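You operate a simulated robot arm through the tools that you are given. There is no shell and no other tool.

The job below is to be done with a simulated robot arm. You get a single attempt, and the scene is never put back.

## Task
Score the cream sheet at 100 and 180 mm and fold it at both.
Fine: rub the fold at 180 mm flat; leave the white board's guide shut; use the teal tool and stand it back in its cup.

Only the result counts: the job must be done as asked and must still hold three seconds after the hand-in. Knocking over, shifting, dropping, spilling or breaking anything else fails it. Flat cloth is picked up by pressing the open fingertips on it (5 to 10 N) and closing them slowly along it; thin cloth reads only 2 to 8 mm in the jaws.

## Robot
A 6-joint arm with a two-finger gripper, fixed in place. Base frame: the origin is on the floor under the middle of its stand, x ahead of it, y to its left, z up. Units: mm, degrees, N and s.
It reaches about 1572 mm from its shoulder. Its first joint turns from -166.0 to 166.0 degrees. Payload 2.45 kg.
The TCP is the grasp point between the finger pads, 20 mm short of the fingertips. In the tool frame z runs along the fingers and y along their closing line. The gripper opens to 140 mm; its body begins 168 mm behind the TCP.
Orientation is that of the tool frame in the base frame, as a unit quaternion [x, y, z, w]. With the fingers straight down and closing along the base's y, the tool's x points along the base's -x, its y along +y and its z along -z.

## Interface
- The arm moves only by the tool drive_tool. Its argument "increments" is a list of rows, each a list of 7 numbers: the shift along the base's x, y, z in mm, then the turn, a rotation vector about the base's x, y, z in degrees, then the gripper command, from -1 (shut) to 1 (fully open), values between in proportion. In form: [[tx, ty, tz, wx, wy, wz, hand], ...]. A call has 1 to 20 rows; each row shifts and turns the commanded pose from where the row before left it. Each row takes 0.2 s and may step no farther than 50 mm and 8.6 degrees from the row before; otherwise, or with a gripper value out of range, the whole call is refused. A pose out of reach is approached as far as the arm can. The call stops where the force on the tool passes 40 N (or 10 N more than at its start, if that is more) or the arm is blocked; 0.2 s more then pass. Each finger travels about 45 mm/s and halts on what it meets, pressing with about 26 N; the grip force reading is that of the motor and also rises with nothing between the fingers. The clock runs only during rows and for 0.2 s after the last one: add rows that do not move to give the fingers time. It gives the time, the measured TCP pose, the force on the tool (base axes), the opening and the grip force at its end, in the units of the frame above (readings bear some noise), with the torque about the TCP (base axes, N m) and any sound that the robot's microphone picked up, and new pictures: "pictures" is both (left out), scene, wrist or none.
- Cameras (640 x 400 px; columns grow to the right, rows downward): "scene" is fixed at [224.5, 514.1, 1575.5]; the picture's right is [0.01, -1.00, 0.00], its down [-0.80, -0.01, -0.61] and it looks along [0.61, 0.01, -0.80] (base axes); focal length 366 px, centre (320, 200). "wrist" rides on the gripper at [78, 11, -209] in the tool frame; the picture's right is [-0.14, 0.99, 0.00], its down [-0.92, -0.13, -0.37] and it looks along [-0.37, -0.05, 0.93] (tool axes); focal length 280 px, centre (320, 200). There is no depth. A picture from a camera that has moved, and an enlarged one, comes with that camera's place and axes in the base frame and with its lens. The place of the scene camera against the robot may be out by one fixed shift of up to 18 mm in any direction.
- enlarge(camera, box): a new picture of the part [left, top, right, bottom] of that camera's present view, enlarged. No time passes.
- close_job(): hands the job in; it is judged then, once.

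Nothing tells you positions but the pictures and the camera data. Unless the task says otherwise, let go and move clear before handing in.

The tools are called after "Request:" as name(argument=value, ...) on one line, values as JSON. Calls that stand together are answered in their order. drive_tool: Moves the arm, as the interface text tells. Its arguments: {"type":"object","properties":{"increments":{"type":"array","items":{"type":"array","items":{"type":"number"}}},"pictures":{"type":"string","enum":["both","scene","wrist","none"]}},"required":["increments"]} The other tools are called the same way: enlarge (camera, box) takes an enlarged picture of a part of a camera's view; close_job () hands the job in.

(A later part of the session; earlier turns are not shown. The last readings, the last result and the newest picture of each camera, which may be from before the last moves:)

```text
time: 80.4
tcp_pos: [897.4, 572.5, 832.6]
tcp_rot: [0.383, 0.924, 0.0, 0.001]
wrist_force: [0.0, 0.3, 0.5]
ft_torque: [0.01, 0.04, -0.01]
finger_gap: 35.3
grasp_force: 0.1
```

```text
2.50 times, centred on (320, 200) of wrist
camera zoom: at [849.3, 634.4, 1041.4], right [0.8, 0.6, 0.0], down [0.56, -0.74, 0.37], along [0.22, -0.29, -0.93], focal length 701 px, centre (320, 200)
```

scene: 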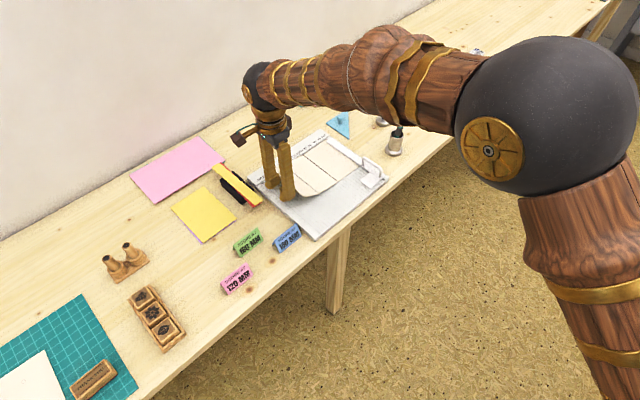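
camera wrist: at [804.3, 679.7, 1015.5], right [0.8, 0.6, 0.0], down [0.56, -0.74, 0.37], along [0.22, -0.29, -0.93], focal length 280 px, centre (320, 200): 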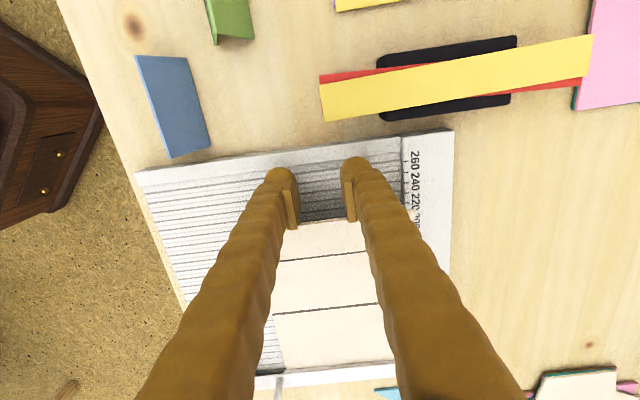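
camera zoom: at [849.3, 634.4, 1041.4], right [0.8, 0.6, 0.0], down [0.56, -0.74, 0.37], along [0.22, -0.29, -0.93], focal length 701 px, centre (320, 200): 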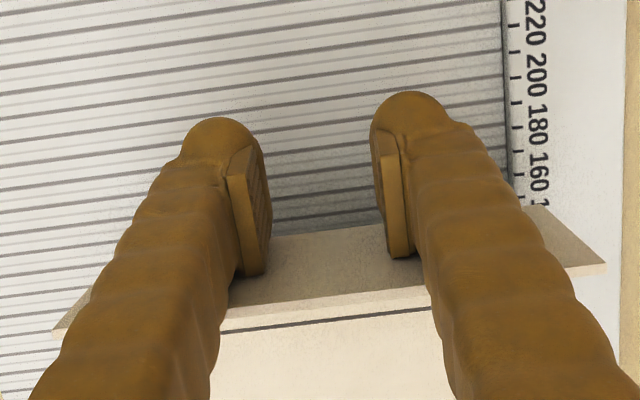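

Raising while pushing dragged the middle panel up. I'll back out along the same path, then re-sweep on an arc where the fingertips stay just under the rising free edge.

Request:
drive_tool(increments=[[-2.5, 2.5, -6, 0, 0, 0, -0.5], [-2.5, 2.5, -6, 0, 0, 0, -0.5], [-2.5, 2.5, -6, 0, 0, 0, -0.5], [-4, 4, -5, 0, 0, 0, -0.5], [-5, 5, -3, 0, 0, 0, -0.5], [-6, 6, 0, 0, 0, 0, -0.5], [-6, 6, 0, 0, 0, 0, -0.5], [-6, 6, 0, 0, 0, 0, -0.5], [-6, 6, 0, 0, 0, 0, -0.5], [-6, 6, 0, 0, 0, 0, -0.5], [-5, 5, 0, 0, 0, 0, -0.5], [0, 0, 0, 0, 0, 0, -0.5]], pictures="none")

Request:
enlarge(camera="scene", box=[230, 110, 350, 220])

Request:
enlarge(camera="wrist", box=[200, 120, 440, 280])

```text
time: 83.0
tcp_pos: [846.5, 623.9, 806.5]
tcp_rot: [0.383, 0.924, 0.0, 0.0]
wrist_force: [-0.1, 0.4, -0.2]
ft_torque: [0.01, 0.01, -0.02]
finger_gap: 35.0
grasp_force: 0.0
```

```text
3.64 times, centred on (290, 165) of scene
camera zoom: at [224.5, 514.1, 1575.5], right [0.01, -1.0, 0.0], down [-0.8, -0.01, -0.61], along [0.61, 0.01, -0.8], focal length 1331 px, centre (429, 327)
```

zoom: 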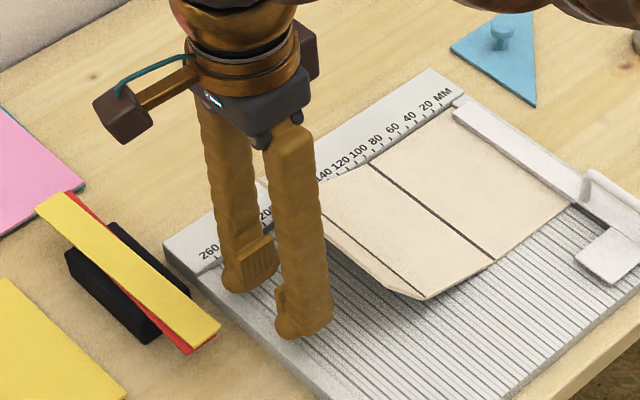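

```text
2.50 times, centred on (320, 200) of wrist
camera zoom: at [798.8, 684.6, 1015.1], right [0.8, 0.6, 0.0], down [0.56, -0.74, 0.37], along [0.22, -0.29, -0.93], focal length 701 px, centre (320, 200)
```

zoom: 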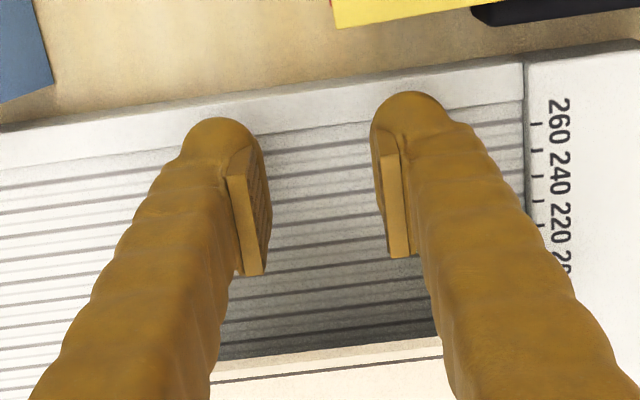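

The flap now rests at a steeper angle, so the crease is taking a set. I'll zoom to see its present shape.

Request:
enlarge(camera="scene", box=[280, 140, 350, 200])

Request:
enlarge(camera="wrist", box=[220, 200, 420, 330])

```text
6.67 times, centred on (315, 170) of scene
camera zoom: at [224.5, 514.1, 1575.5], right [0.01, -1.0, 0.0], down [-0.8, -0.01, -0.61], along [0.61, 0.01, -0.8], focal length 2441 px, centre (353, 400)
```

zoom: 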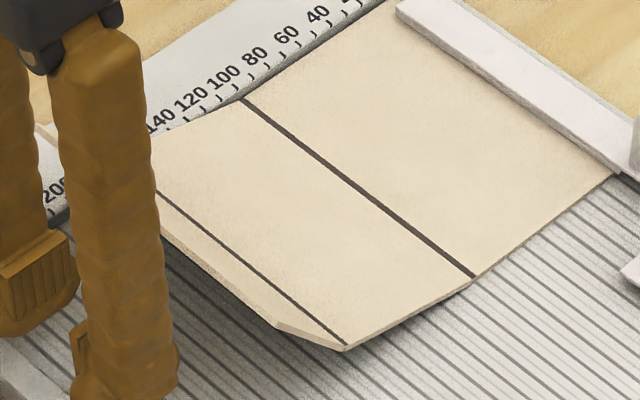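

```text
3.08 times, centred on (320, 265) of wrist
camera zoom: at [798.8, 684.6, 1015.1], right [0.8, 0.6, 0.0], down [0.56, -0.74, 0.37], along [0.22, -0.29, -0.93], focal length 863 px, centre (320, 0)
```

zoom: 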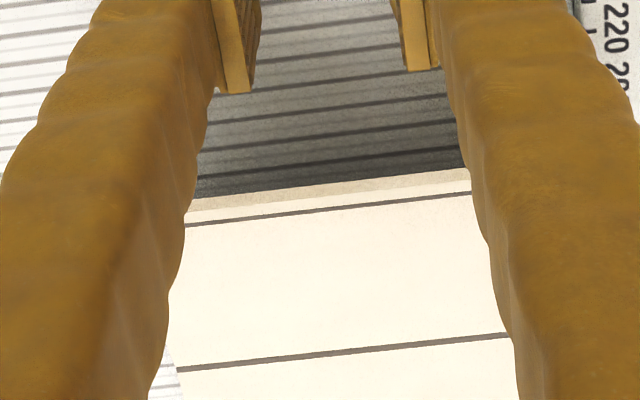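

The 180 crease holds ~33° now with the free edge at z≈836. I'll raise the fingertips to just below that edge and sweep it to vertical.

Request:
drive_tool(increments=[[0, 0, 20, 0, 0, 0, -0.5], [2, -2, 20, 0, 0, 0, -0.5], [5, -5, 0, 0, 0, 0, -0.5], [5, -5, 0, 0, 0, 0, -0.5], [5, -5, 0, 0, 0, 0, -0.5], [4, -4, 1, 0, 0, 0, -0.5], [4, -4, 2, 0, 0, 0, -0.5], [4, -4, 2, 0, 0, 0, -0.5], [0, 0, 0, 0, 0, 0, -0.5]], pictures="none")

Request:
enlarge(camera="scene", box=[250, 120, 350, 210])

Request:
enlarge(camera="wrist", box=[200, 120, 440, 280])

```text
time: 85.0
tcp_pos: [873.3, 595.3, 851.4]
tcp_rot: [0.383, 0.924, 0.0, 0.0]
wrist_force: [0.2, 1.1, 0.8]
ft_torque: [0.02, 0.01, -0.03]
finger_gap: 34.9
grasp_force: 0.0
```

```text
4.44 times, centred on (300, 165) of scene
camera zoom: at [224.5, 514.1, 1575.5], right [0.01, -1.0, 0.0], down [-0.8, -0.01, -0.61], along [0.61, 0.01, -0.8], focal length 1627 px, centre (409, 356)
```

zoom: 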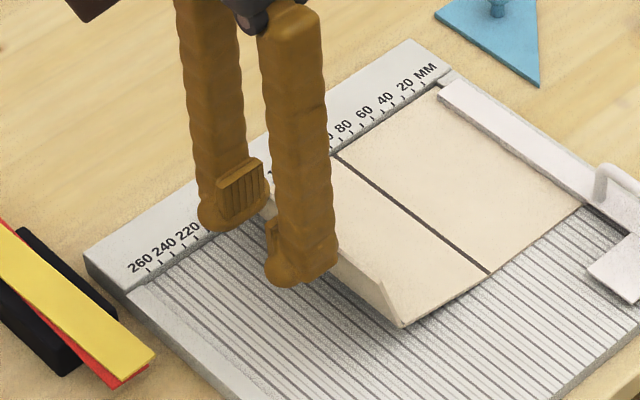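

```text
2.50 times, centred on (320, 200) of wrist
camera zoom: at [826.1, 656.4, 1061.2], right [0.8, 0.6, 0.0], down [0.56, -0.74, 0.37], along [0.22, -0.29, -0.93], focal length 701 px, centre (320, 200)
```

zoom: 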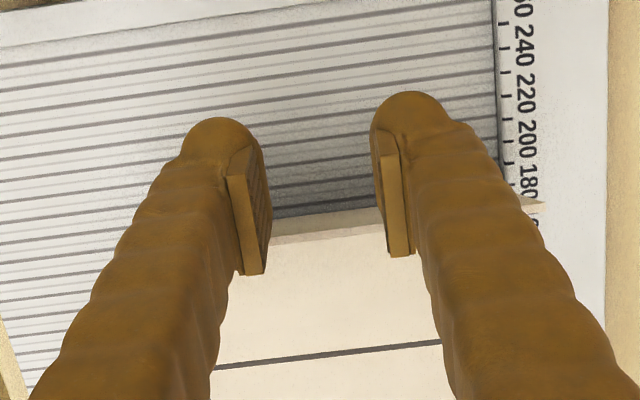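

Good: flap ~65°, middle panel still low. Continue toward vertical.

Request:
drive_tool(increments=[[3, -3, 2, 0, 0, 0, -0.5], [3, -3, 2, 0, 0, 0, -0.5], [3, -3, 2, 0, 0, 0, -0.5], [3, -3, 1, 0, 0, 0, -0.5], [3, -3, 1, 0, 0, 0, -0.5], [0, 0, 0, 0, 0, 0, -0.5]], pictures="none")

Request:
enlarge(camera="scene", box=[250, 120, 350, 210])

Request:
enlarge(camera="wrist", box=[200, 120, 440, 280])

```text
time: 86.4
tcp_pos: [889.4, 579.5, 860.4]
tcp_rot: [0.383, 0.924, 0.0, 0.0]
wrist_force: [-0.9, 0.2, -0.8]
ft_torque: [0.04, -0.01, -0.01]
finger_gap: 34.8
grasp_force: 0.1
```

```text
4.44 times, centred on (300, 165) of scene
camera zoom: at [224.5, 514.1, 1575.5], right [0.01, -1.0, 0.0], down [-0.8, -0.01, -0.61], along [0.61, 0.01, -0.8], focal length 1627 px, centre (409, 356)
```

zoom: 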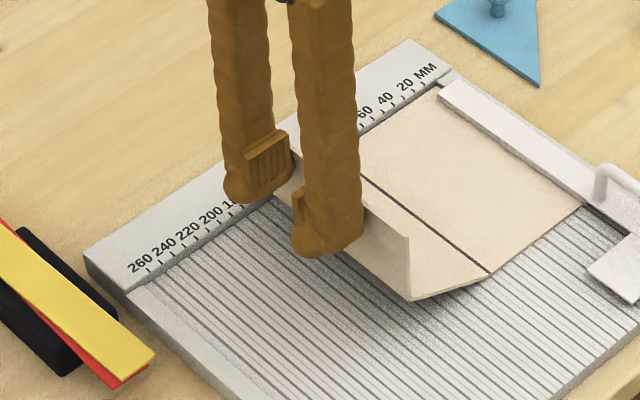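

```text
2.50 times, centred on (320, 200) of wrist
camera zoom: at [842.6, 641.4, 1068.5], right [0.8, 0.6, 0.0], down [0.56, -0.74, 0.37], along [0.22, -0.29, -0.93], focal length 701 px, centre (320, 200)
```

zoom: 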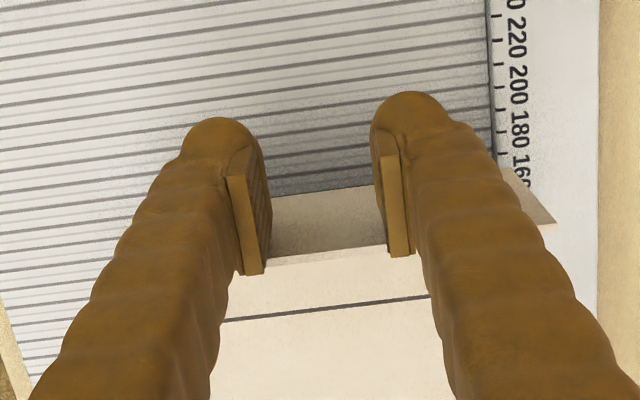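

The flap is vertical now (middle panel at ~26°). I'll first drag down a little to lower the middle panel, then push over and down.

Request:
drive_tool(increments=[[1, -1, -4, 0, 0, 0, -0.5], [1.5, -1.5, -5, 0, 0, 0, -0.5], [2, -2, -5, 0, 0, 0, -0.5], [0, 0, 0, 0, 0, 0, -0.5]], pictures="none")

Request:
enlarge(camera="scene", box=[250, 120, 350, 210])

Request:
enlarge(camera="wrist", box=[200, 120, 440, 280])

```text
time: 87.4
tcp_pos: [895.0, 576.8, 845.4]
tcp_rot: [0.382, 0.924, 0.0, -0.001]
wrist_force: [-0.6, 0.6, 0.0]
ft_torque: [0.0, 0.01, 0.01]
finger_gap: 35.0
grasp_force: 0.0
```

```text
4.44 times, centred on (300, 165) of scene
camera zoom: at [224.5, 514.1, 1575.5], right [0.01, -1.0, 0.0], down [-0.8, -0.01, -0.61], along [0.61, 0.01, -0.8], focal length 1627 px, centre (409, 356)
```

zoom: 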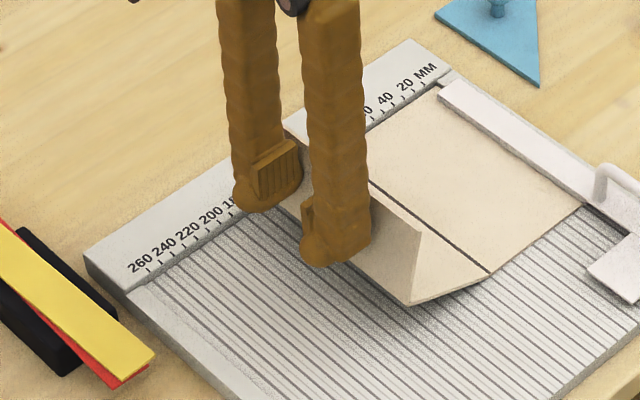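

```text
2.50 times, centred on (320, 200) of wrist
camera zoom: at [847.7, 637.4, 1054.8], right [0.8, 0.6, 0.0], down [0.56, -0.74, 0.37], along [0.22, -0.29, -0.93], focal length 701 px, centre (320, 200)
```

zoom: 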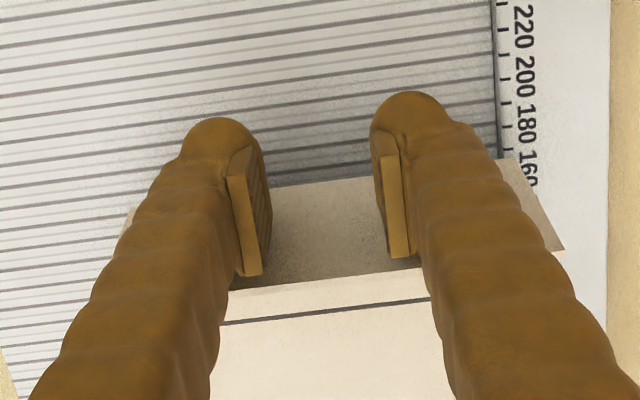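

Excellent – the flap is past vertical (~100°) and the middle panel lowered. Continue down and over.

Request:
drive_tool(increments=[[2.5, -2.5, -4, 0, 0, 0, -0.5], [2.5, -2.5, -4, 0, 0, 0, -0.5], [3, -3, -3, 0, 0, 0, -0.5], [0, 0, 0, 0, 0, 0, -0.5]], pictures="none")

Request:
enlarge(camera="scene", box=[250, 120, 350, 210])

Request:
enlarge(camera="wrist", box=[200, 120, 440, 280])

```text
time: 88.4
tcp_pos: [902.9, 566.9, 834.8]
tcp_rot: [0.383, 0.924, 0.0, 0.0]
wrist_force: [-0.4, 0.8, -0.2]
ft_torque: [-0.01, 0.0, 0.02]
finger_gap: 35.2
grasp_force: 0.0
```

```text
4.44 times, centred on (300, 165) of scene
camera zoom: at [224.5, 514.1, 1575.5], right [0.01, -1.0, 0.0], down [-0.8, -0.01, -0.61], along [0.61, 0.01, -0.8], focal length 1627 px, centre (409, 356)
```

zoom: 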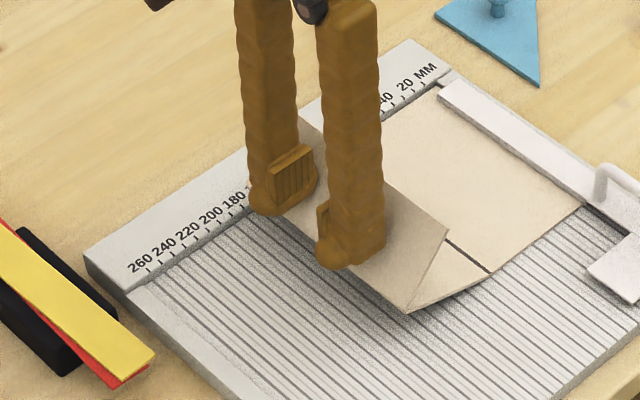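

```text
2.50 times, centred on (320, 200) of wrist
camera zoom: at [855.2, 628.9, 1043.4], right [0.8, 0.6, 0.0], down [0.56, -0.74, 0.37], along [0.22, -0.29, -0.93], focal length 701 px, centre (320, 200)
```

zoom: 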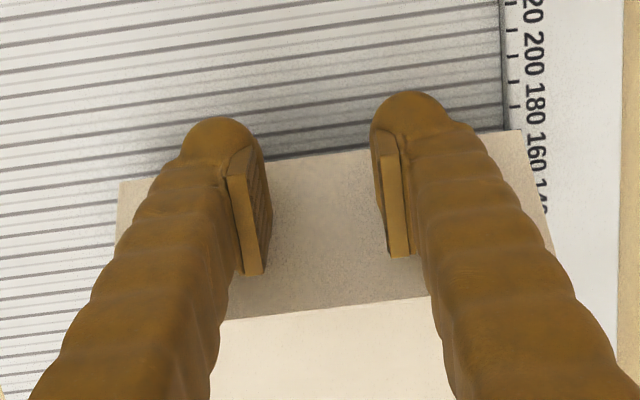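

The flap is now at about 125° and folding over. Continue pressing over and down.

Request:
drive_tool(increments=[[2.5, -2.5, -5, 0, 0, 0, -0.5], [2.5, -2.5, -5, 0, 0, 0, -0.5], [2.5, -2.5, -5, 0, 0, 0, -0.5], [2, -2, -5, 0, 0, 0, -0.5], [0, 0, 0, 0, 0, 0, -0.5]], pictures="none")

Request:
enlarge(camera="scene", box=[250, 120, 350, 210])

Request:
enlarge(camera="wrist", box=[200, 120, 440, 280])

```text
time: 89.6
tcp_pos: [912.7, 558.8, 814.2]
tcp_rot: [0.382, 0.924, 0.0, 0.001]
wrist_force: [-0.3, 0.4, 0.8]
ft_torque: [0.01, 0.01, -0.01]
finger_gap: 34.9
grasp_force: 0.1
```

```text
4.44 times, centred on (300, 165) of scene
camera zoom: at [224.5, 514.1, 1575.5], right [0.01, -1.0, 0.0], down [-0.8, -0.01, -0.61], along [0.61, 0.01, -0.8], focal length 1627 px, centre (409, 356)
```

zoom: 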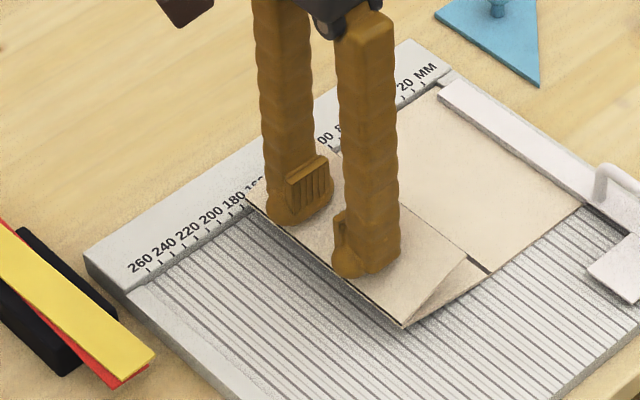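

```text
2.50 times, centred on (320, 200) of wrist
camera zoom: at [864.9, 620.1, 1024.0], right [0.8, 0.6, 0.0], down [0.56, -0.74, 0.37], along [0.22, -0.29, -0.93], focal length 701 px, centre (320, 200)
```

zoom: 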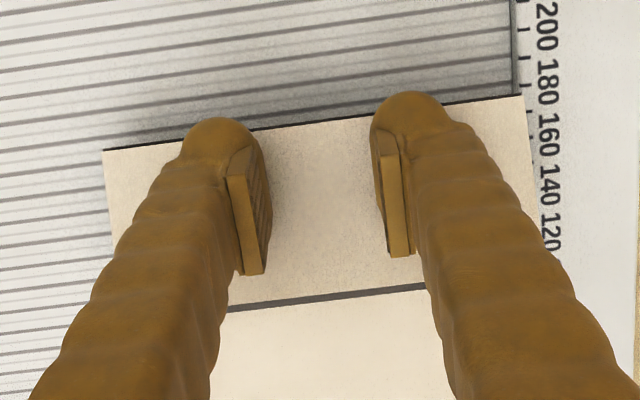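

The flap is almost folded flat. I'll press down over it until I feel firm contact.

Request:
drive_tool(increments=[[1.5, -1.5, -4, 0, 0, 0, -0.5], [1.5, -1.5, -4, 0, 0, 0, -0.5], [0, 0, -3, 0, 0, 0, -0.5], [0, 0, -3, 0, 0, 0, -0.5], [0, 0, -1, 0, 0, 0, -0.5], [0, 0, 0, 0, 0, 0, -0.5]], pictures="none")

Request:
enlarge(camera="scene", box=[250, 120, 350, 210])

Request:
enlarge(camera="wrist", box=[200, 120, 440, 280])

```text
time: 91.0
tcp_pos: [914.8, 553.9, 799.5]
tcp_rot: [0.382, 0.924, 0.0, 0.001]
wrist_force: [0.6, 0.8, -0.4]
ft_torque: [-0.01, 0.0, -0.01]
finger_gap: 34.9
grasp_force: 0.1
```

```text
4.44 times, centred on (300, 165) of scene
camera zoom: at [224.5, 514.1, 1575.5], right [0.01, -1.0, 0.0], down [-0.8, -0.01, -0.61], along [0.61, 0.01, -0.8], focal length 1627 px, centre (409, 356)
```

zoom: 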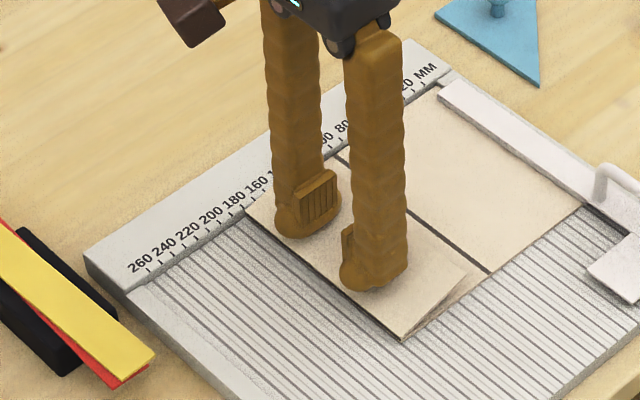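

```text
2.50 times, centred on (320, 200) of wrist
camera zoom: at [867.6, 615.8, 1008.4], right [0.8, 0.6, 0.0], down [0.56, -0.74, 0.37], along [0.22, -0.29, -0.93], focal length 701 px, centre (320, 200)
```

zoom: 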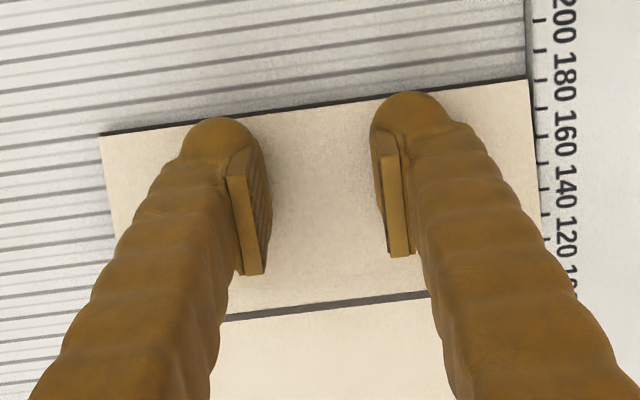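

Request:
drive_tool(increments=[[1, -1, -2, 0, 0, 0, -0.5], [0, 0, -2, 0, 0, 0, -0.5], [0, 0, -1, 0, 0, 0, -0.5], [0, 0, -1, 0, 0, 0, -0.5], [0, 0, 0, 0, 0, 0, -0.5]], pictures="none")

```text
time: 92.2
tcp_pos: [916.8, 553.0, 794.0]
tcp_rot: [0.384, 0.924, -0.001, 0.0]
wrist_force: [-0.2, 0.3, 0.1]
ft_torque: [-0.01, 0.01, 0.04]
finger_gap: 35.3
grasp_force: 0.1
```

Request:
drive_tool(increments=[[0, 0, -1, 0, 0, 0, -0.5], [0, 0, -1, 0, 0, 0, -0.5], [0, 0, 0, 0, 0, 0, -0.5]], pictures="none")

```text
time: 93.0
tcp_pos: [916.7, 555.0, 792.8]
tcp_rot: [0.383, 0.924, 0.0, -0.001]
wrist_force: [-0.3, -0.1, 0.0]
ft_torque: [0.01, -0.03, 0.0]
finger_gap: 35.0
grasp_force: 0.0
```

Request:
drive_tool(increments=[[0, 0, -1, 0, 0, 0, -0.5], [0, 0, -1, 0, 0, 0, -0.5], [0, 0, 0, 0, 0, 0, -0.5]], pictures="none")

Request:
enlarge(camera="scene", box=[250, 120, 350, 210])

```text
time: 93.8
tcp_pos: [915.8, 553.0, 790.4]
tcp_rot: [0.382, 0.924, 0.0, 0.0]
wrist_force: [0.9, 1.5, 3.5]
ft_torque: [0.06, 0.02, -0.01]
finger_gap: 34.8
grasp_force: 0.0
```

```text
4.44 times, centred on (300, 165) of scene
camera zoom: at [224.5, 514.1, 1575.5], right [0.01, -1.0, 0.0], down [-0.8, -0.01, -0.61], along [0.61, 0.01, -0.8], focal length 1627 px, centre (409, 356)
```

zoom: 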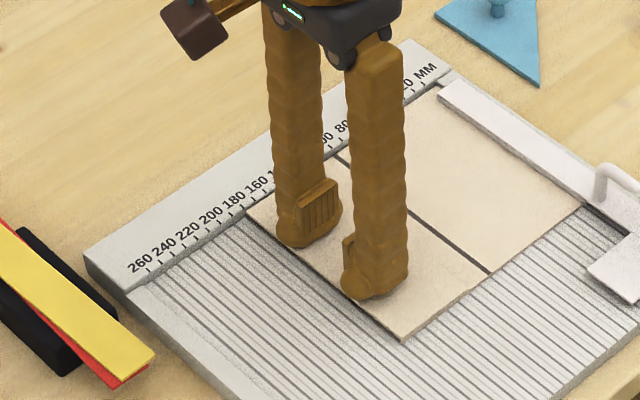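

Flap is flat under the fingertips (3.5 N). I'll press a bit harder briefly to set the crease.

Request:
drive_tool(increments=[[0, 0, -0.6, 0, 0, 0, -0.5], [0, 0, -0.4, 0, 0, 0, -0.5], [0, 0, 0, 0, 0, 0, -0.5], [0, 0, 0, 0, 0, 0, -0.5]], pictures="none")

```text
time: 94.8
tcp_pos: [915.4, 554.4, 789.6]
tcp_rot: [0.382, 0.924, 0.001, 0.0]
wrist_force: [-1.3, 2.2, 17.5]
ft_torque: [0.03, 0.07, 0.0]
finger_gap: 35.2
grasp_force: 0.1
```

Firmly pressed (17 N). Now I'll lift off and see how far the fold springs back.

Request:
drive_tool(increments=[[0, 0, 2, 0, 0, 0, -0.5], [0, 0, 10, 0, 0, 0, -0.5], [0, 0, 25, 0, 0, 0, -0.5], [0, 0, 40, 0, 0, 0, -0.5], [0, 0, 45, 0, 0, 0, -0.5], [0, 0, 45, 0, 0, 0, -0.5], [0, 0, 0, 0, 0, 0, -0.5]], pictures="both")

Request:
enlarge(camera="scene", box=[260, 120, 400, 220])

Request:
enlarge(camera="wrist", box=[160, 80, 440, 290])

```text
time: 96.4
tcp_pos: [917.5, 554.0, 955.1]
tcp_rot: [0.383, 0.924, 0.0, 0.0]
wrist_force: [-0.4, 0.6, 0.5]
ft_torque: [0.01, -0.01, -0.02]
finger_gap: 35.0
grasp_force: 0.0
camera wrist: at [870.8, 615.9, 1165.7], right [0.8, 0.6, 0.0], down [0.56, -0.74, 0.37], along [0.22, -0.29, -0.93], focal length 280 px, centre (320, 200)
```

scene: 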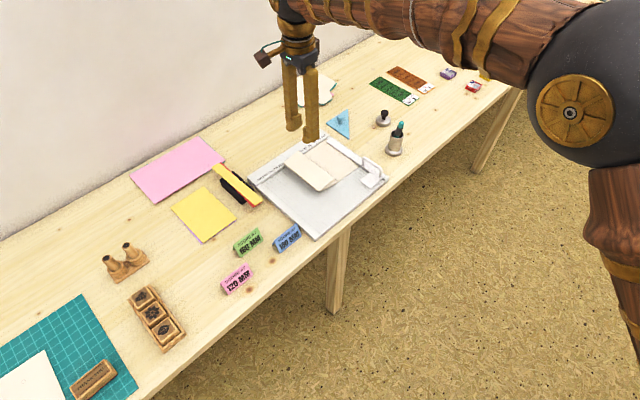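
wrist: 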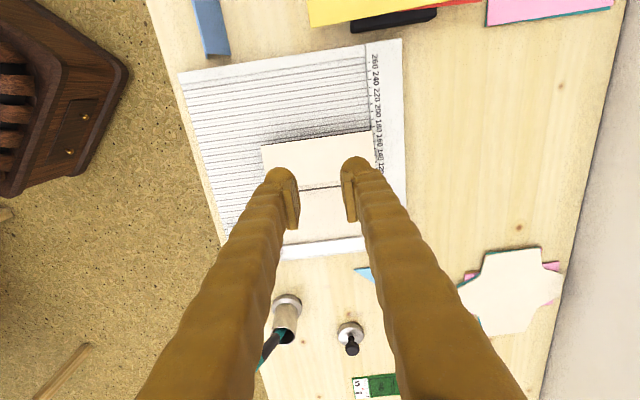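

```text
4.00 times, centred on (330, 170) of scene
camera zoom: at [224.5, 514.1, 1575.5], right [0.01, -1.0, 0.0], down [-0.8, -0.01, -0.61], along [0.61, 0.01, -0.8], focal length 1464 px, centre (280, 320)
```

zoom: 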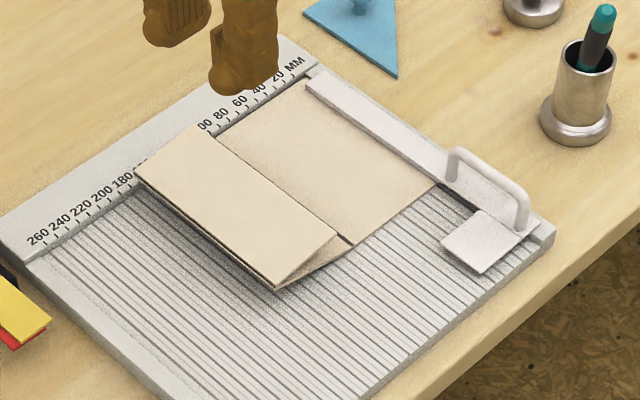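

```text
1.90 times, centred on (300, 185) of wrist
camera zoom: at [870.8, 615.9, 1165.7], right [0.8, 0.6, 0.0], down [0.56, -0.74, 0.37], along [0.22, -0.29, -0.93], focal length 534 px, centre (358, 229)
```

zoom: 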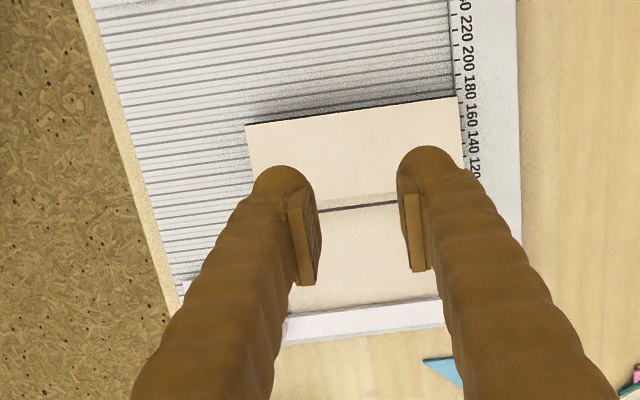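

The 180 fold now holds at about 150° by itself. Next I'll fetch the teal tool again to rub the crease; it leans ~21° in the cup, so I'll align the hand to that lean. Moving over with the new orientation.

Request:
drive_tool(increments=[[10.4, -38.3, 10, 0, 0, 7.4, 0], [10.4, -38.3, 10, 0, 0, 7.4, 0.1], [10.4, -38.3, 10, 0, 0, 7.4, 0.1], [10.4, -38.3, 10, 0, 0, 7.4, 0.1], [10.4, -38.3, 5, 0, 0, 7.4, 0.1], [10.4, -38.3, 0, -1, -7, 0, 0.1], [10.0, -38.2, 0, -1, -7, 0, 0.1], [0, 0, 0, -1, -6.8, 0, 0.1], [0, 0, 0, 0, 0, 0, 0.1], [0, 0, 0, 0, 0, 0, 0.1]], pictures="both")

Request:
enlarge(camera="wrist", box=[260, 130, 380, 260])

Request:
enlarge(camera="scene", box=[370, 100, 430, 160])

```text
time: 98.6
tcp_pos: [989.1, 286.8, 998.3]
tcp_rot: [0.069, 0.981, -0.014, 0.182]
wrist_force: [0.7, 0.4, -0.4]
ft_torque: [0.04, -0.02, 0.01]
finger_gap: 76.8
grasp_force: 0.0
camera wrist: at [843.6, 317.2, 1165.9], right [0.27, 0.96, 0.05], down [0.7, -0.23, 0.67], along [0.66, -0.15, -0.74], focal length 280 px, centre (320, 200)
```

scene: 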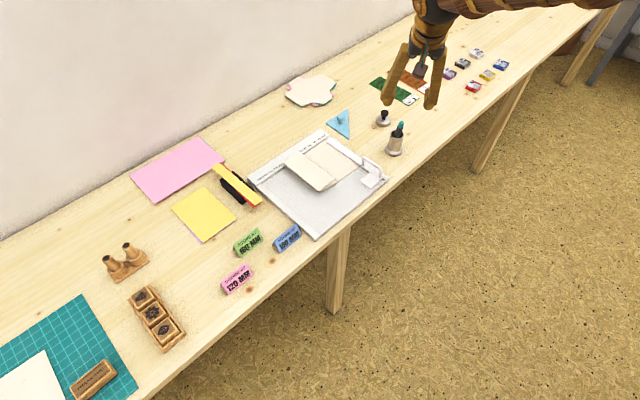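
wrist: 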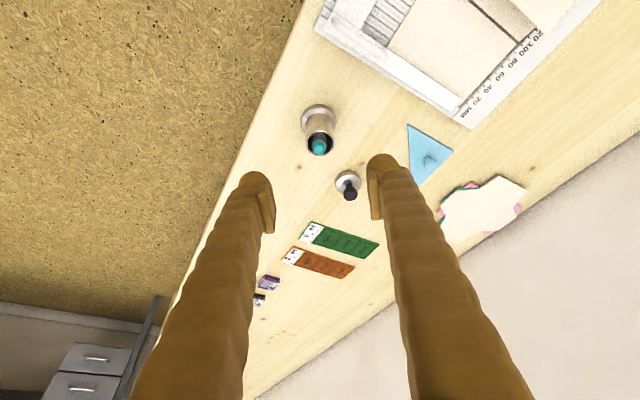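

```text
3.08 times, centred on (320, 195) of wrist
camera zoom: at [843.6, 317.2, 1165.9], right [0.27, 0.96, 0.05], down [0.7, -0.23, 0.67], along [0.66, -0.15, -0.74], focal length 863 px, centre (320, 215)
```

zoom: 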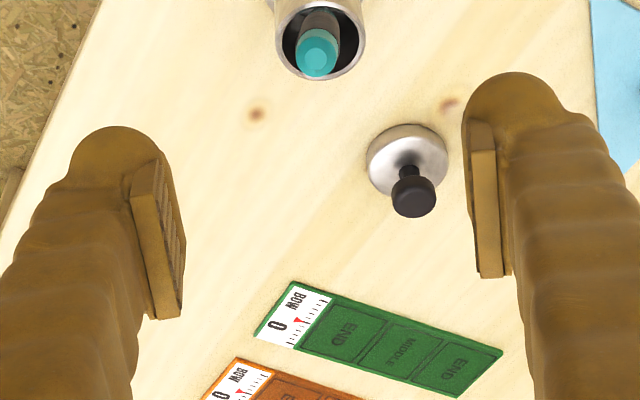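

```text
6.67 times, centred on (400, 130) of scene
camera zoom: at [224.5, 514.1, 1575.5], right [0.01, -1.0, 0.0], down [-0.8, -0.01, -0.61], along [0.61, 0.01, -0.8], focal length 2441 px, centre (-213, 667)
```

zoom: 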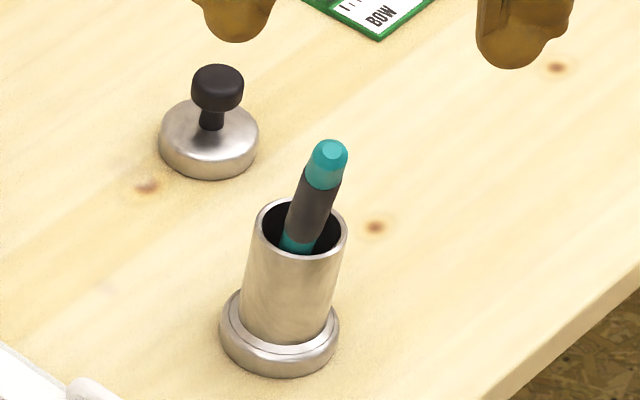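

I triangulate the tool's top at about (1008, 282, 898) with a ~23° lean. I'll align the hand to the lean and move to a pre-grasp point on its axis.

Request:
drive_tool(increments=[[-2.6, 0, -25, -0.3, -2, 0, 0.1], [0, 0, -22.4, 0, 0, 0, 0.1], [7.8, -0.9, -18.4, 0, 0, 0, 0.1], [7.8, -0.9, -18.4, 0, 0, 0, 0.1], [7.8, -0.9, -18.4, 0, 0, 0, 0.1], [0, 0, 0, 0, 0, 0, 0.1], [0, 0, 0, 0, 0, 0, 0.1]], pictures="both")

Request:
enlarge(camera="wrist", box=[240, 120, 400, 260])

Request:
enlarge(camera="scene", box=[365, 80, 435, 160])

```text
time: 100.2
tcp_pos: [1011.1, 281.0, 896.6]
tcp_rot: [0.069, 0.978, -0.015, 0.198]
wrist_force: [-0.1, -0.3, 1.4]
ft_torque: [-0.01, 0.0, -0.01]
finger_gap: 77.1
grasp_force: 0.0
camera wrist: at [859.8, 312.4, 1059.5], right [0.26, 0.96, 0.05], down [0.68, -0.22, 0.7], along [0.69, -0.15, -0.71], focal length 280 px, centre (320, 200)
```

scene: 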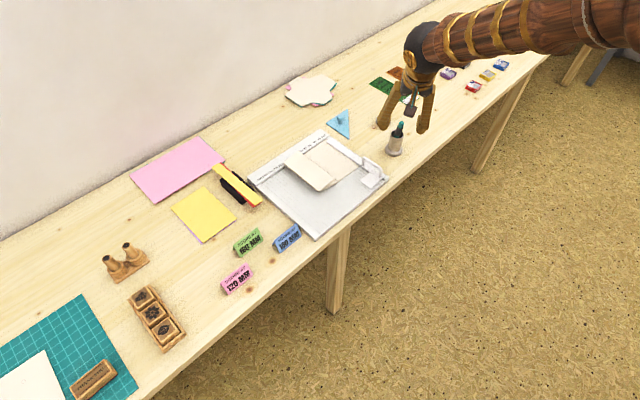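
wrist: 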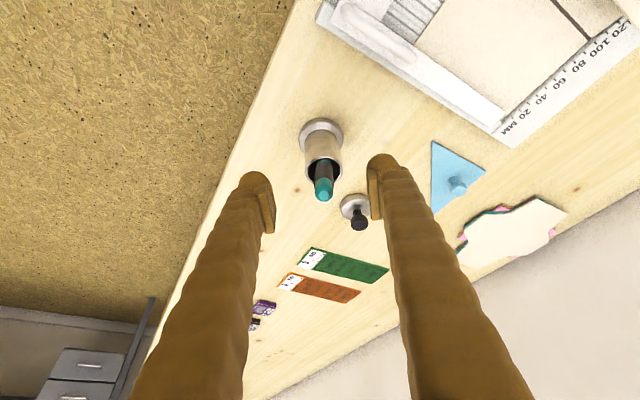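

```text
2.86 times, centred on (320, 190) of wrist
camera zoom: at [859.8, 312.4, 1059.5], right [0.26, 0.96, 0.05], down [0.68, -0.22, 0.7], along [0.69, -0.15, -0.71], focal length 801 px, centre (320, 229)
```

zoom: 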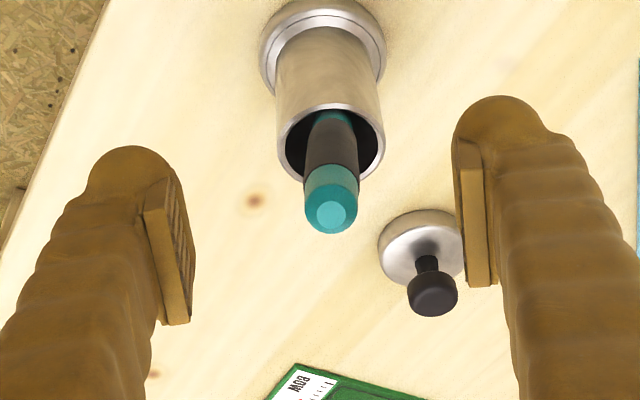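

```text
5.00 times, centred on (400, 120) of scene
camera zoom: at [224.5, 514.1, 1575.5], right [0.01, -1.0, 0.0], down [-0.8, -0.01, -0.61], along [0.61, 0.01, -0.8], focal length 1831 px, centre (-80, 600)
```

zoom: 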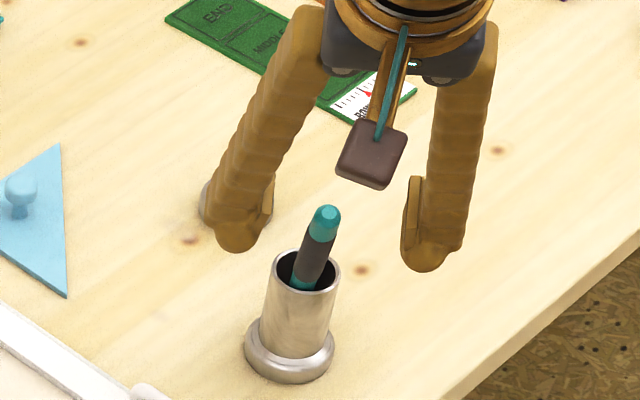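

The hand is at the tool's top, well aligned. I'll advance ~42 mm along the axis to the black grip.

Request:
drive_tool(increments=[[5.5, 0.3, -12.9, 0, 0, 0, 0.1], [5.5, 0.3, -12.9, 0, 0, 0, 0.1], [5.4, 0.2, -12.8, 0, 0, 0, 0.1], [0, 0, 0, 0, 0, 0, 0.1], [0, 0, 0, 0, 0, 0, 0.1]], pictures="both")

Request:
enlarge(camera="wrist", box=[240, 120, 400, 260])

Request:
enlarge(camera="scene", box=[365, 80, 435, 160])

```text
time: 101.4
tcp_pos: [1026.4, 283.6, 859.9]
tcp_rot: [0.068, 0.978, -0.015, 0.199]
wrist_force: [0.0, -0.8, -0.6]
ft_torque: [0.02, 0.02, -0.01]
finger_gap: 77.1
grasp_force: 0.0
camera wrist: at [876.1, 314.9, 1021.3], right [0.26, 0.96, 0.05], down [0.68, -0.22, 0.7], along [0.69, -0.15, -0.71], focal length 280 px, centre (320, 200)
```

scene: 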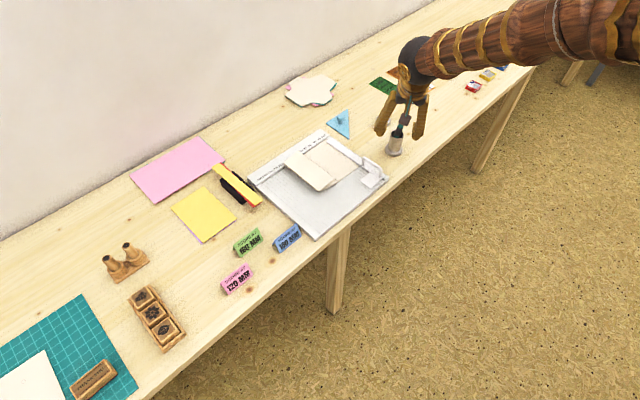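
wrist: 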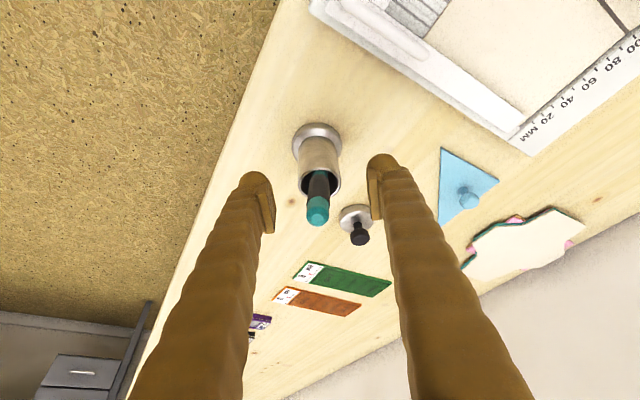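

```text
2.86 times, centred on (320, 190) of wrist
camera zoom: at [876.1, 314.9, 1021.3], right [0.26, 0.96, 0.05], down [0.68, -0.22, 0.7], along [0.69, -0.15, -0.71], focal length 801 px, centre (320, 229)
```

zoom: 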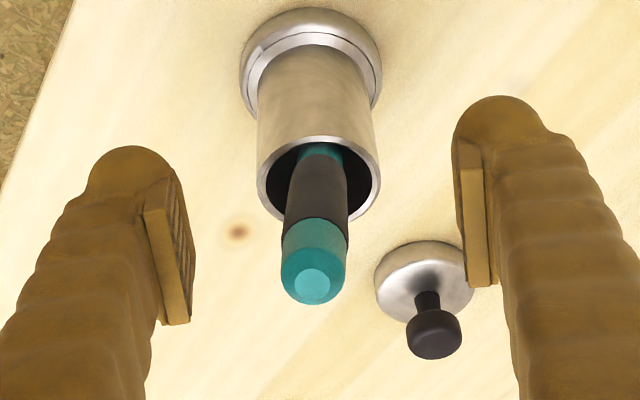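

```text
5.00 times, centred on (400, 120) of scene
camera zoom: at [224.5, 514.1, 1575.5], right [0.01, -1.0, 0.0], down [-0.8, -0.01, -0.61], along [0.61, 0.01, -0.8], focal length 1831 px, centre (-80, 600)
```

zoom: 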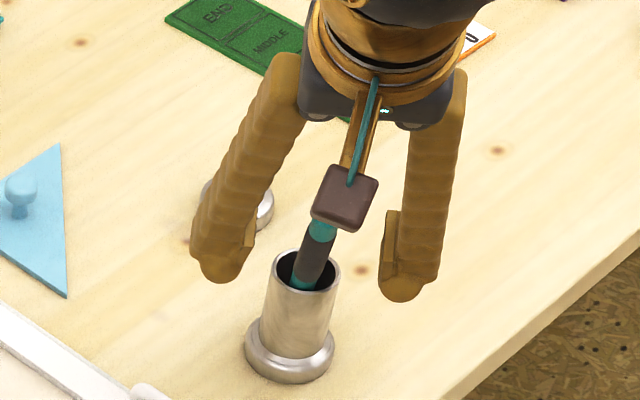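

The tool's grip lies right between the pads. Closing now.

Request:
drive_tool(increments=[[0, 0, 0, 0, 0, 0, -0.2], [0, 0, 0, 0, 0, 0, -0.5], [0, 0, 0, 0, 0, 0, -0.7], [0, 0, 0, 0, 0, 0, -1], [0, 0, 0, 0, 0, 0, -1], [0, 0, 0, 0, 0, 0, -1], [0, 0, 0, 0, 0, 0, -1]], pictures="both")

Request:
enlarge(camera="wrist", box=[240, 120, 400, 260])

```text
time: 103.0
tcp_pos: [1027.4, 284.4, 860.0]
tcp_rot: [0.068, 0.978, -0.015, 0.198]
wrist_force: [1.0, 0.9, 0.1]
ft_torque: [0.02, -0.03, 0.02]
finger_gap: 15.2
grasp_force: 25.6
camera wrist: at [876.1, 314.9, 1021.3], right [0.26, 0.96, 0.05], down [0.68, -0.22, 0.7], along [0.69, -0.15, -0.71], focal length 280 px, centre (320, 200)
```

scene: 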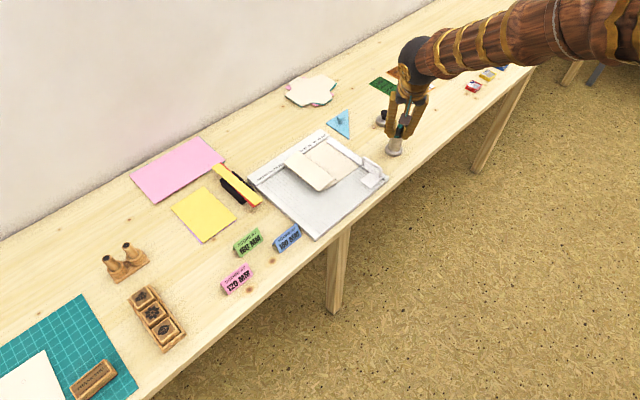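
wrist: 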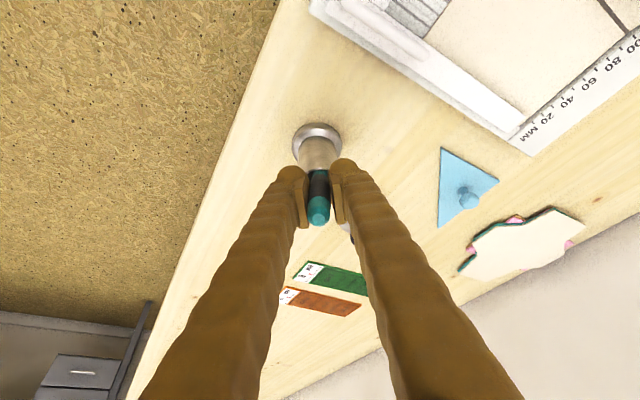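

```text
2.86 times, centred on (320, 190) of wrist
camera zoom: at [876.1, 314.9, 1021.3], right [0.26, 0.96, 0.05], down [0.68, -0.22, 0.7], along [0.69, -0.15, -0.71], focal length 801 px, centre (320, 229)
```

zoom: 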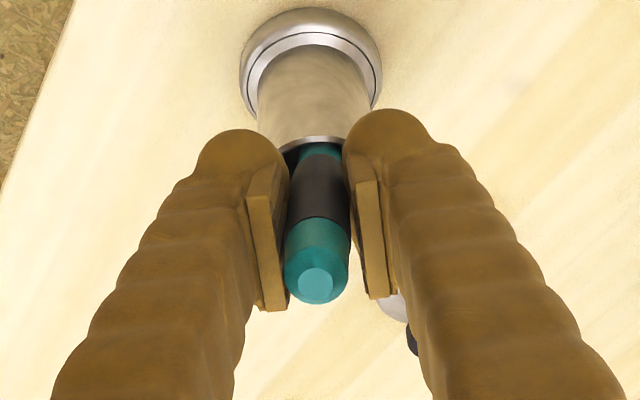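

Gripped at 15 mm, cup undisturbed. I'll pull the tool out along its own axis.

Request:
drive_tool(increments=[[-2, 0.3, 4.6, 0, 0, 0, -1], [-3.9, 0.5, 9.2, 0, 0, 0, -1], [-5.8, 0.8, 13.8, 0, 0, 0, -1], [-5.8, 0.8, 13.8, 0, 0, 0, -1], [-5.8, 0.8, 13.8, 0, 0, 0, -1], [-5.8, 0.8, 13.8, 0, 0, 0, -1], [-5.8, 0.8, 13.8, 0, 0, 0, -1], [-5.8, 0.8, 13.8, 0, 0, 0, -1], [0, 0, 20, 0, 0, 0, -1], [0, 0, 0, 0, 0, 0, -1]], pictures="both")

Request:
enlarge(camera="scene", box=[365, 60, 435, 160])

Request:
enlarge(camera="wrist", box=[260, 100, 380, 240])

```text
time: 105.2
tcp_pos: [987.1, 290.5, 977.5]
tcp_rot: [0.068, 0.978, -0.014, 0.199]
wrist_force: [-0.7, 0.4, -0.4]
ft_torque: [0.01, -0.02, -0.05]
finger_gap: 14.8
grasp_force: 25.8
camera wrist: at [834.9, 321.3, 1139.3], right [0.26, 0.96, 0.05], down [0.68, -0.22, 0.7], along [0.69, -0.15, -0.71], focal length 280 px, centre (320, 200)
```

scene: 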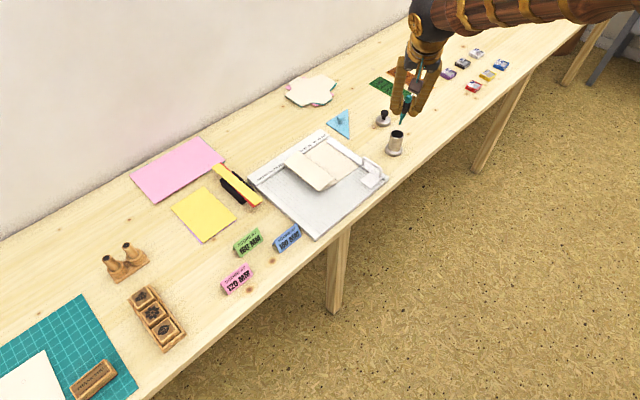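
wrist: 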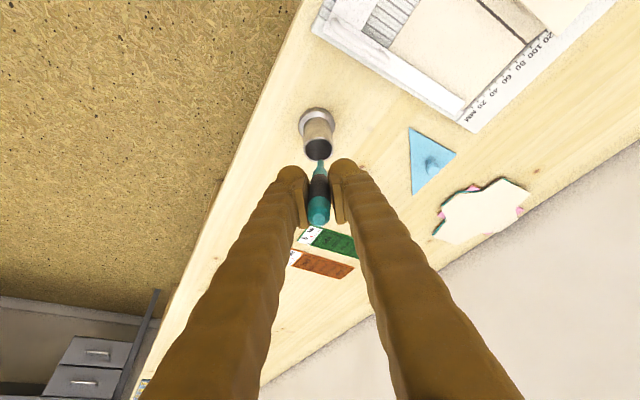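

```text
4.00 times, centred on (400, 110) of scene
camera zoom: at [224.5, 514.1, 1575.5], right [0.01, -1.0, 0.0], down [-0.8, -0.01, -0.61], along [0.61, 0.01, -0.8], focal length 1464 px, centre (0, 560)
```

zoom: 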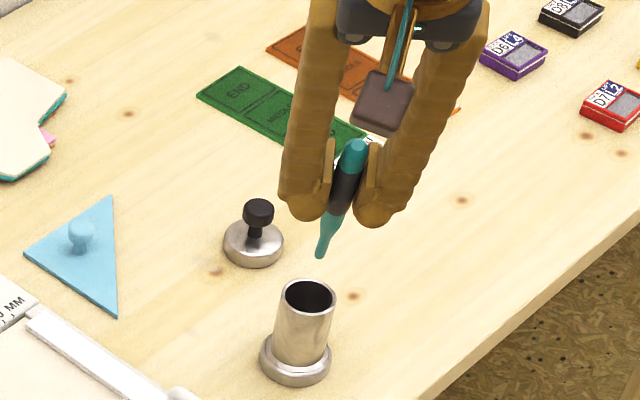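

```text
2.86 times, centred on (320, 170) of wrist
camera zoom: at [834.9, 321.3, 1139.3], right [0.26, 0.96, 0.05], down [0.68, -0.22, 0.7], along [0.69, -0.15, -0.71], focal length 801 px, centre (320, 286)
```

zoom: 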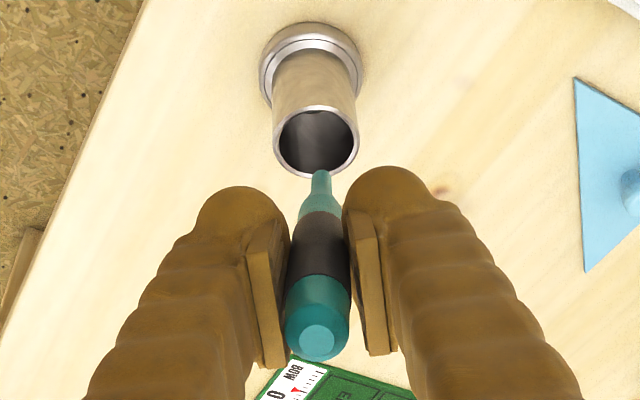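

The tool came out cleanly and sits straight in the grip. I'll bring the hand back upright at −45° and move over the front end of the 180 crease.

Request:
drive_tool(increments=[[0, 0, 10, 1.1, 7.6, 0, -1], [0, 0, 5, 1.1, 7.6, 0, -1], [0, 0, 0, 1.1, 7.6, 0, -1], [-21.8, 37, 0, 0, 0, -7.4, -1], [-21.8, 37, 0, 0, 0, -7.4, -1], [-21.8, 37, 0, 0, 0, -7.4, -1], [-21.8, 37, 0, 0, 0, -7.4, -1], [-21.8, 37, 0, 0, 0, -7.4, -1], [-21.8, 37, 0, 0, 0, 0, -1], [0, 0, 0, 0, 0, 0, -1], [0, 0, 0, 0, 0, 0, -1]], pictures="both")

Request:
enlarge(camera="wrist", box=[240, 80, 400, 240])

Request:
enlarge(camera="scene", box=[260, 90, 380, 220])

```text
time: 107.6
tcp_pos: [857.9, 508.2, 993.9]
tcp_rot: [0.383, 0.924, 0.0, 0.0]
wrist_force: [-0.2, 0.0, -0.2]
ft_torque: [0.0, -0.04, -0.02]
finger_gap: 14.8
grasp_force: 26.0
camera wrist: at [809.7, 570.0, 1202.7], right [0.8, 0.6, 0.0], down [0.56, -0.74, 0.37], along [0.22, -0.29, -0.93], focal length 280 px, centre (320, 200)
```

scene: 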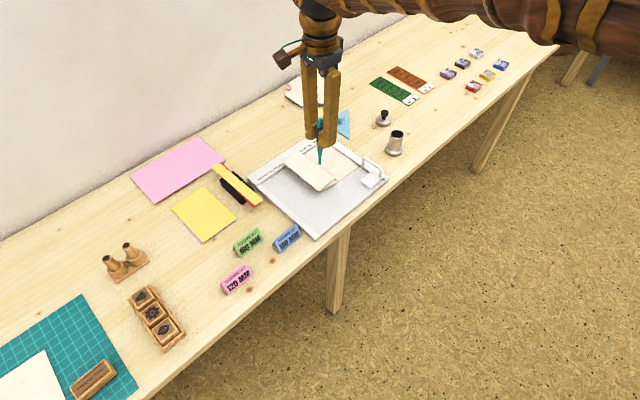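
wrist: 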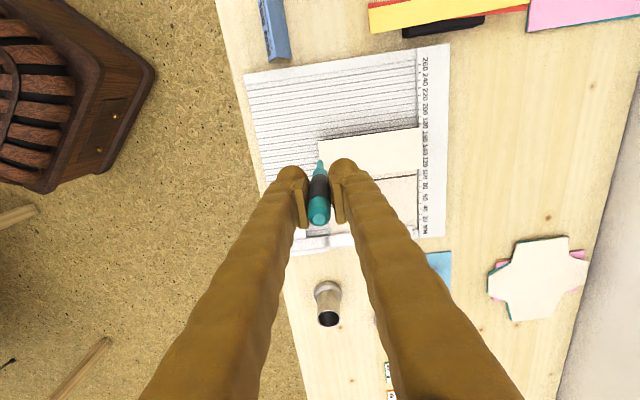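

```text
2.50 times, centred on (320, 160) of wrist
camera zoom: at [809.7, 570.0, 1202.7], right [0.8, 0.6, 0.0], down [0.56, -0.74, 0.37], along [0.22, -0.29, -0.93], focal length 701 px, centre (320, 300)
```

zoom: 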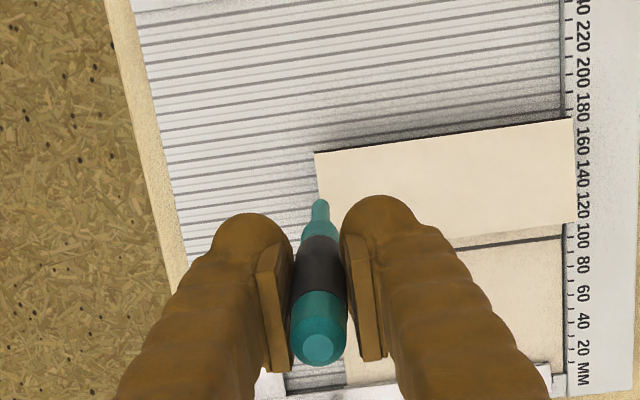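

```text
3.08 times, centred on (320, 155) of scene
camera zoom: at [224.5, 514.1, 1575.5], right [0.01, -1.0, 0.0], down [-0.8, -0.01, -0.61], along [0.61, 0.01, -0.8], focal length 1127 px, centre (320, 338)
```

zoom: 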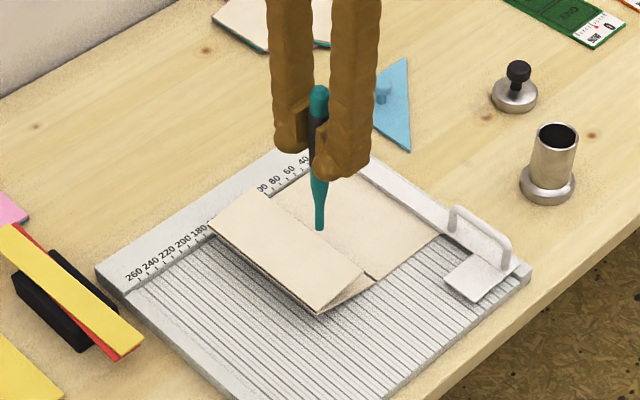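

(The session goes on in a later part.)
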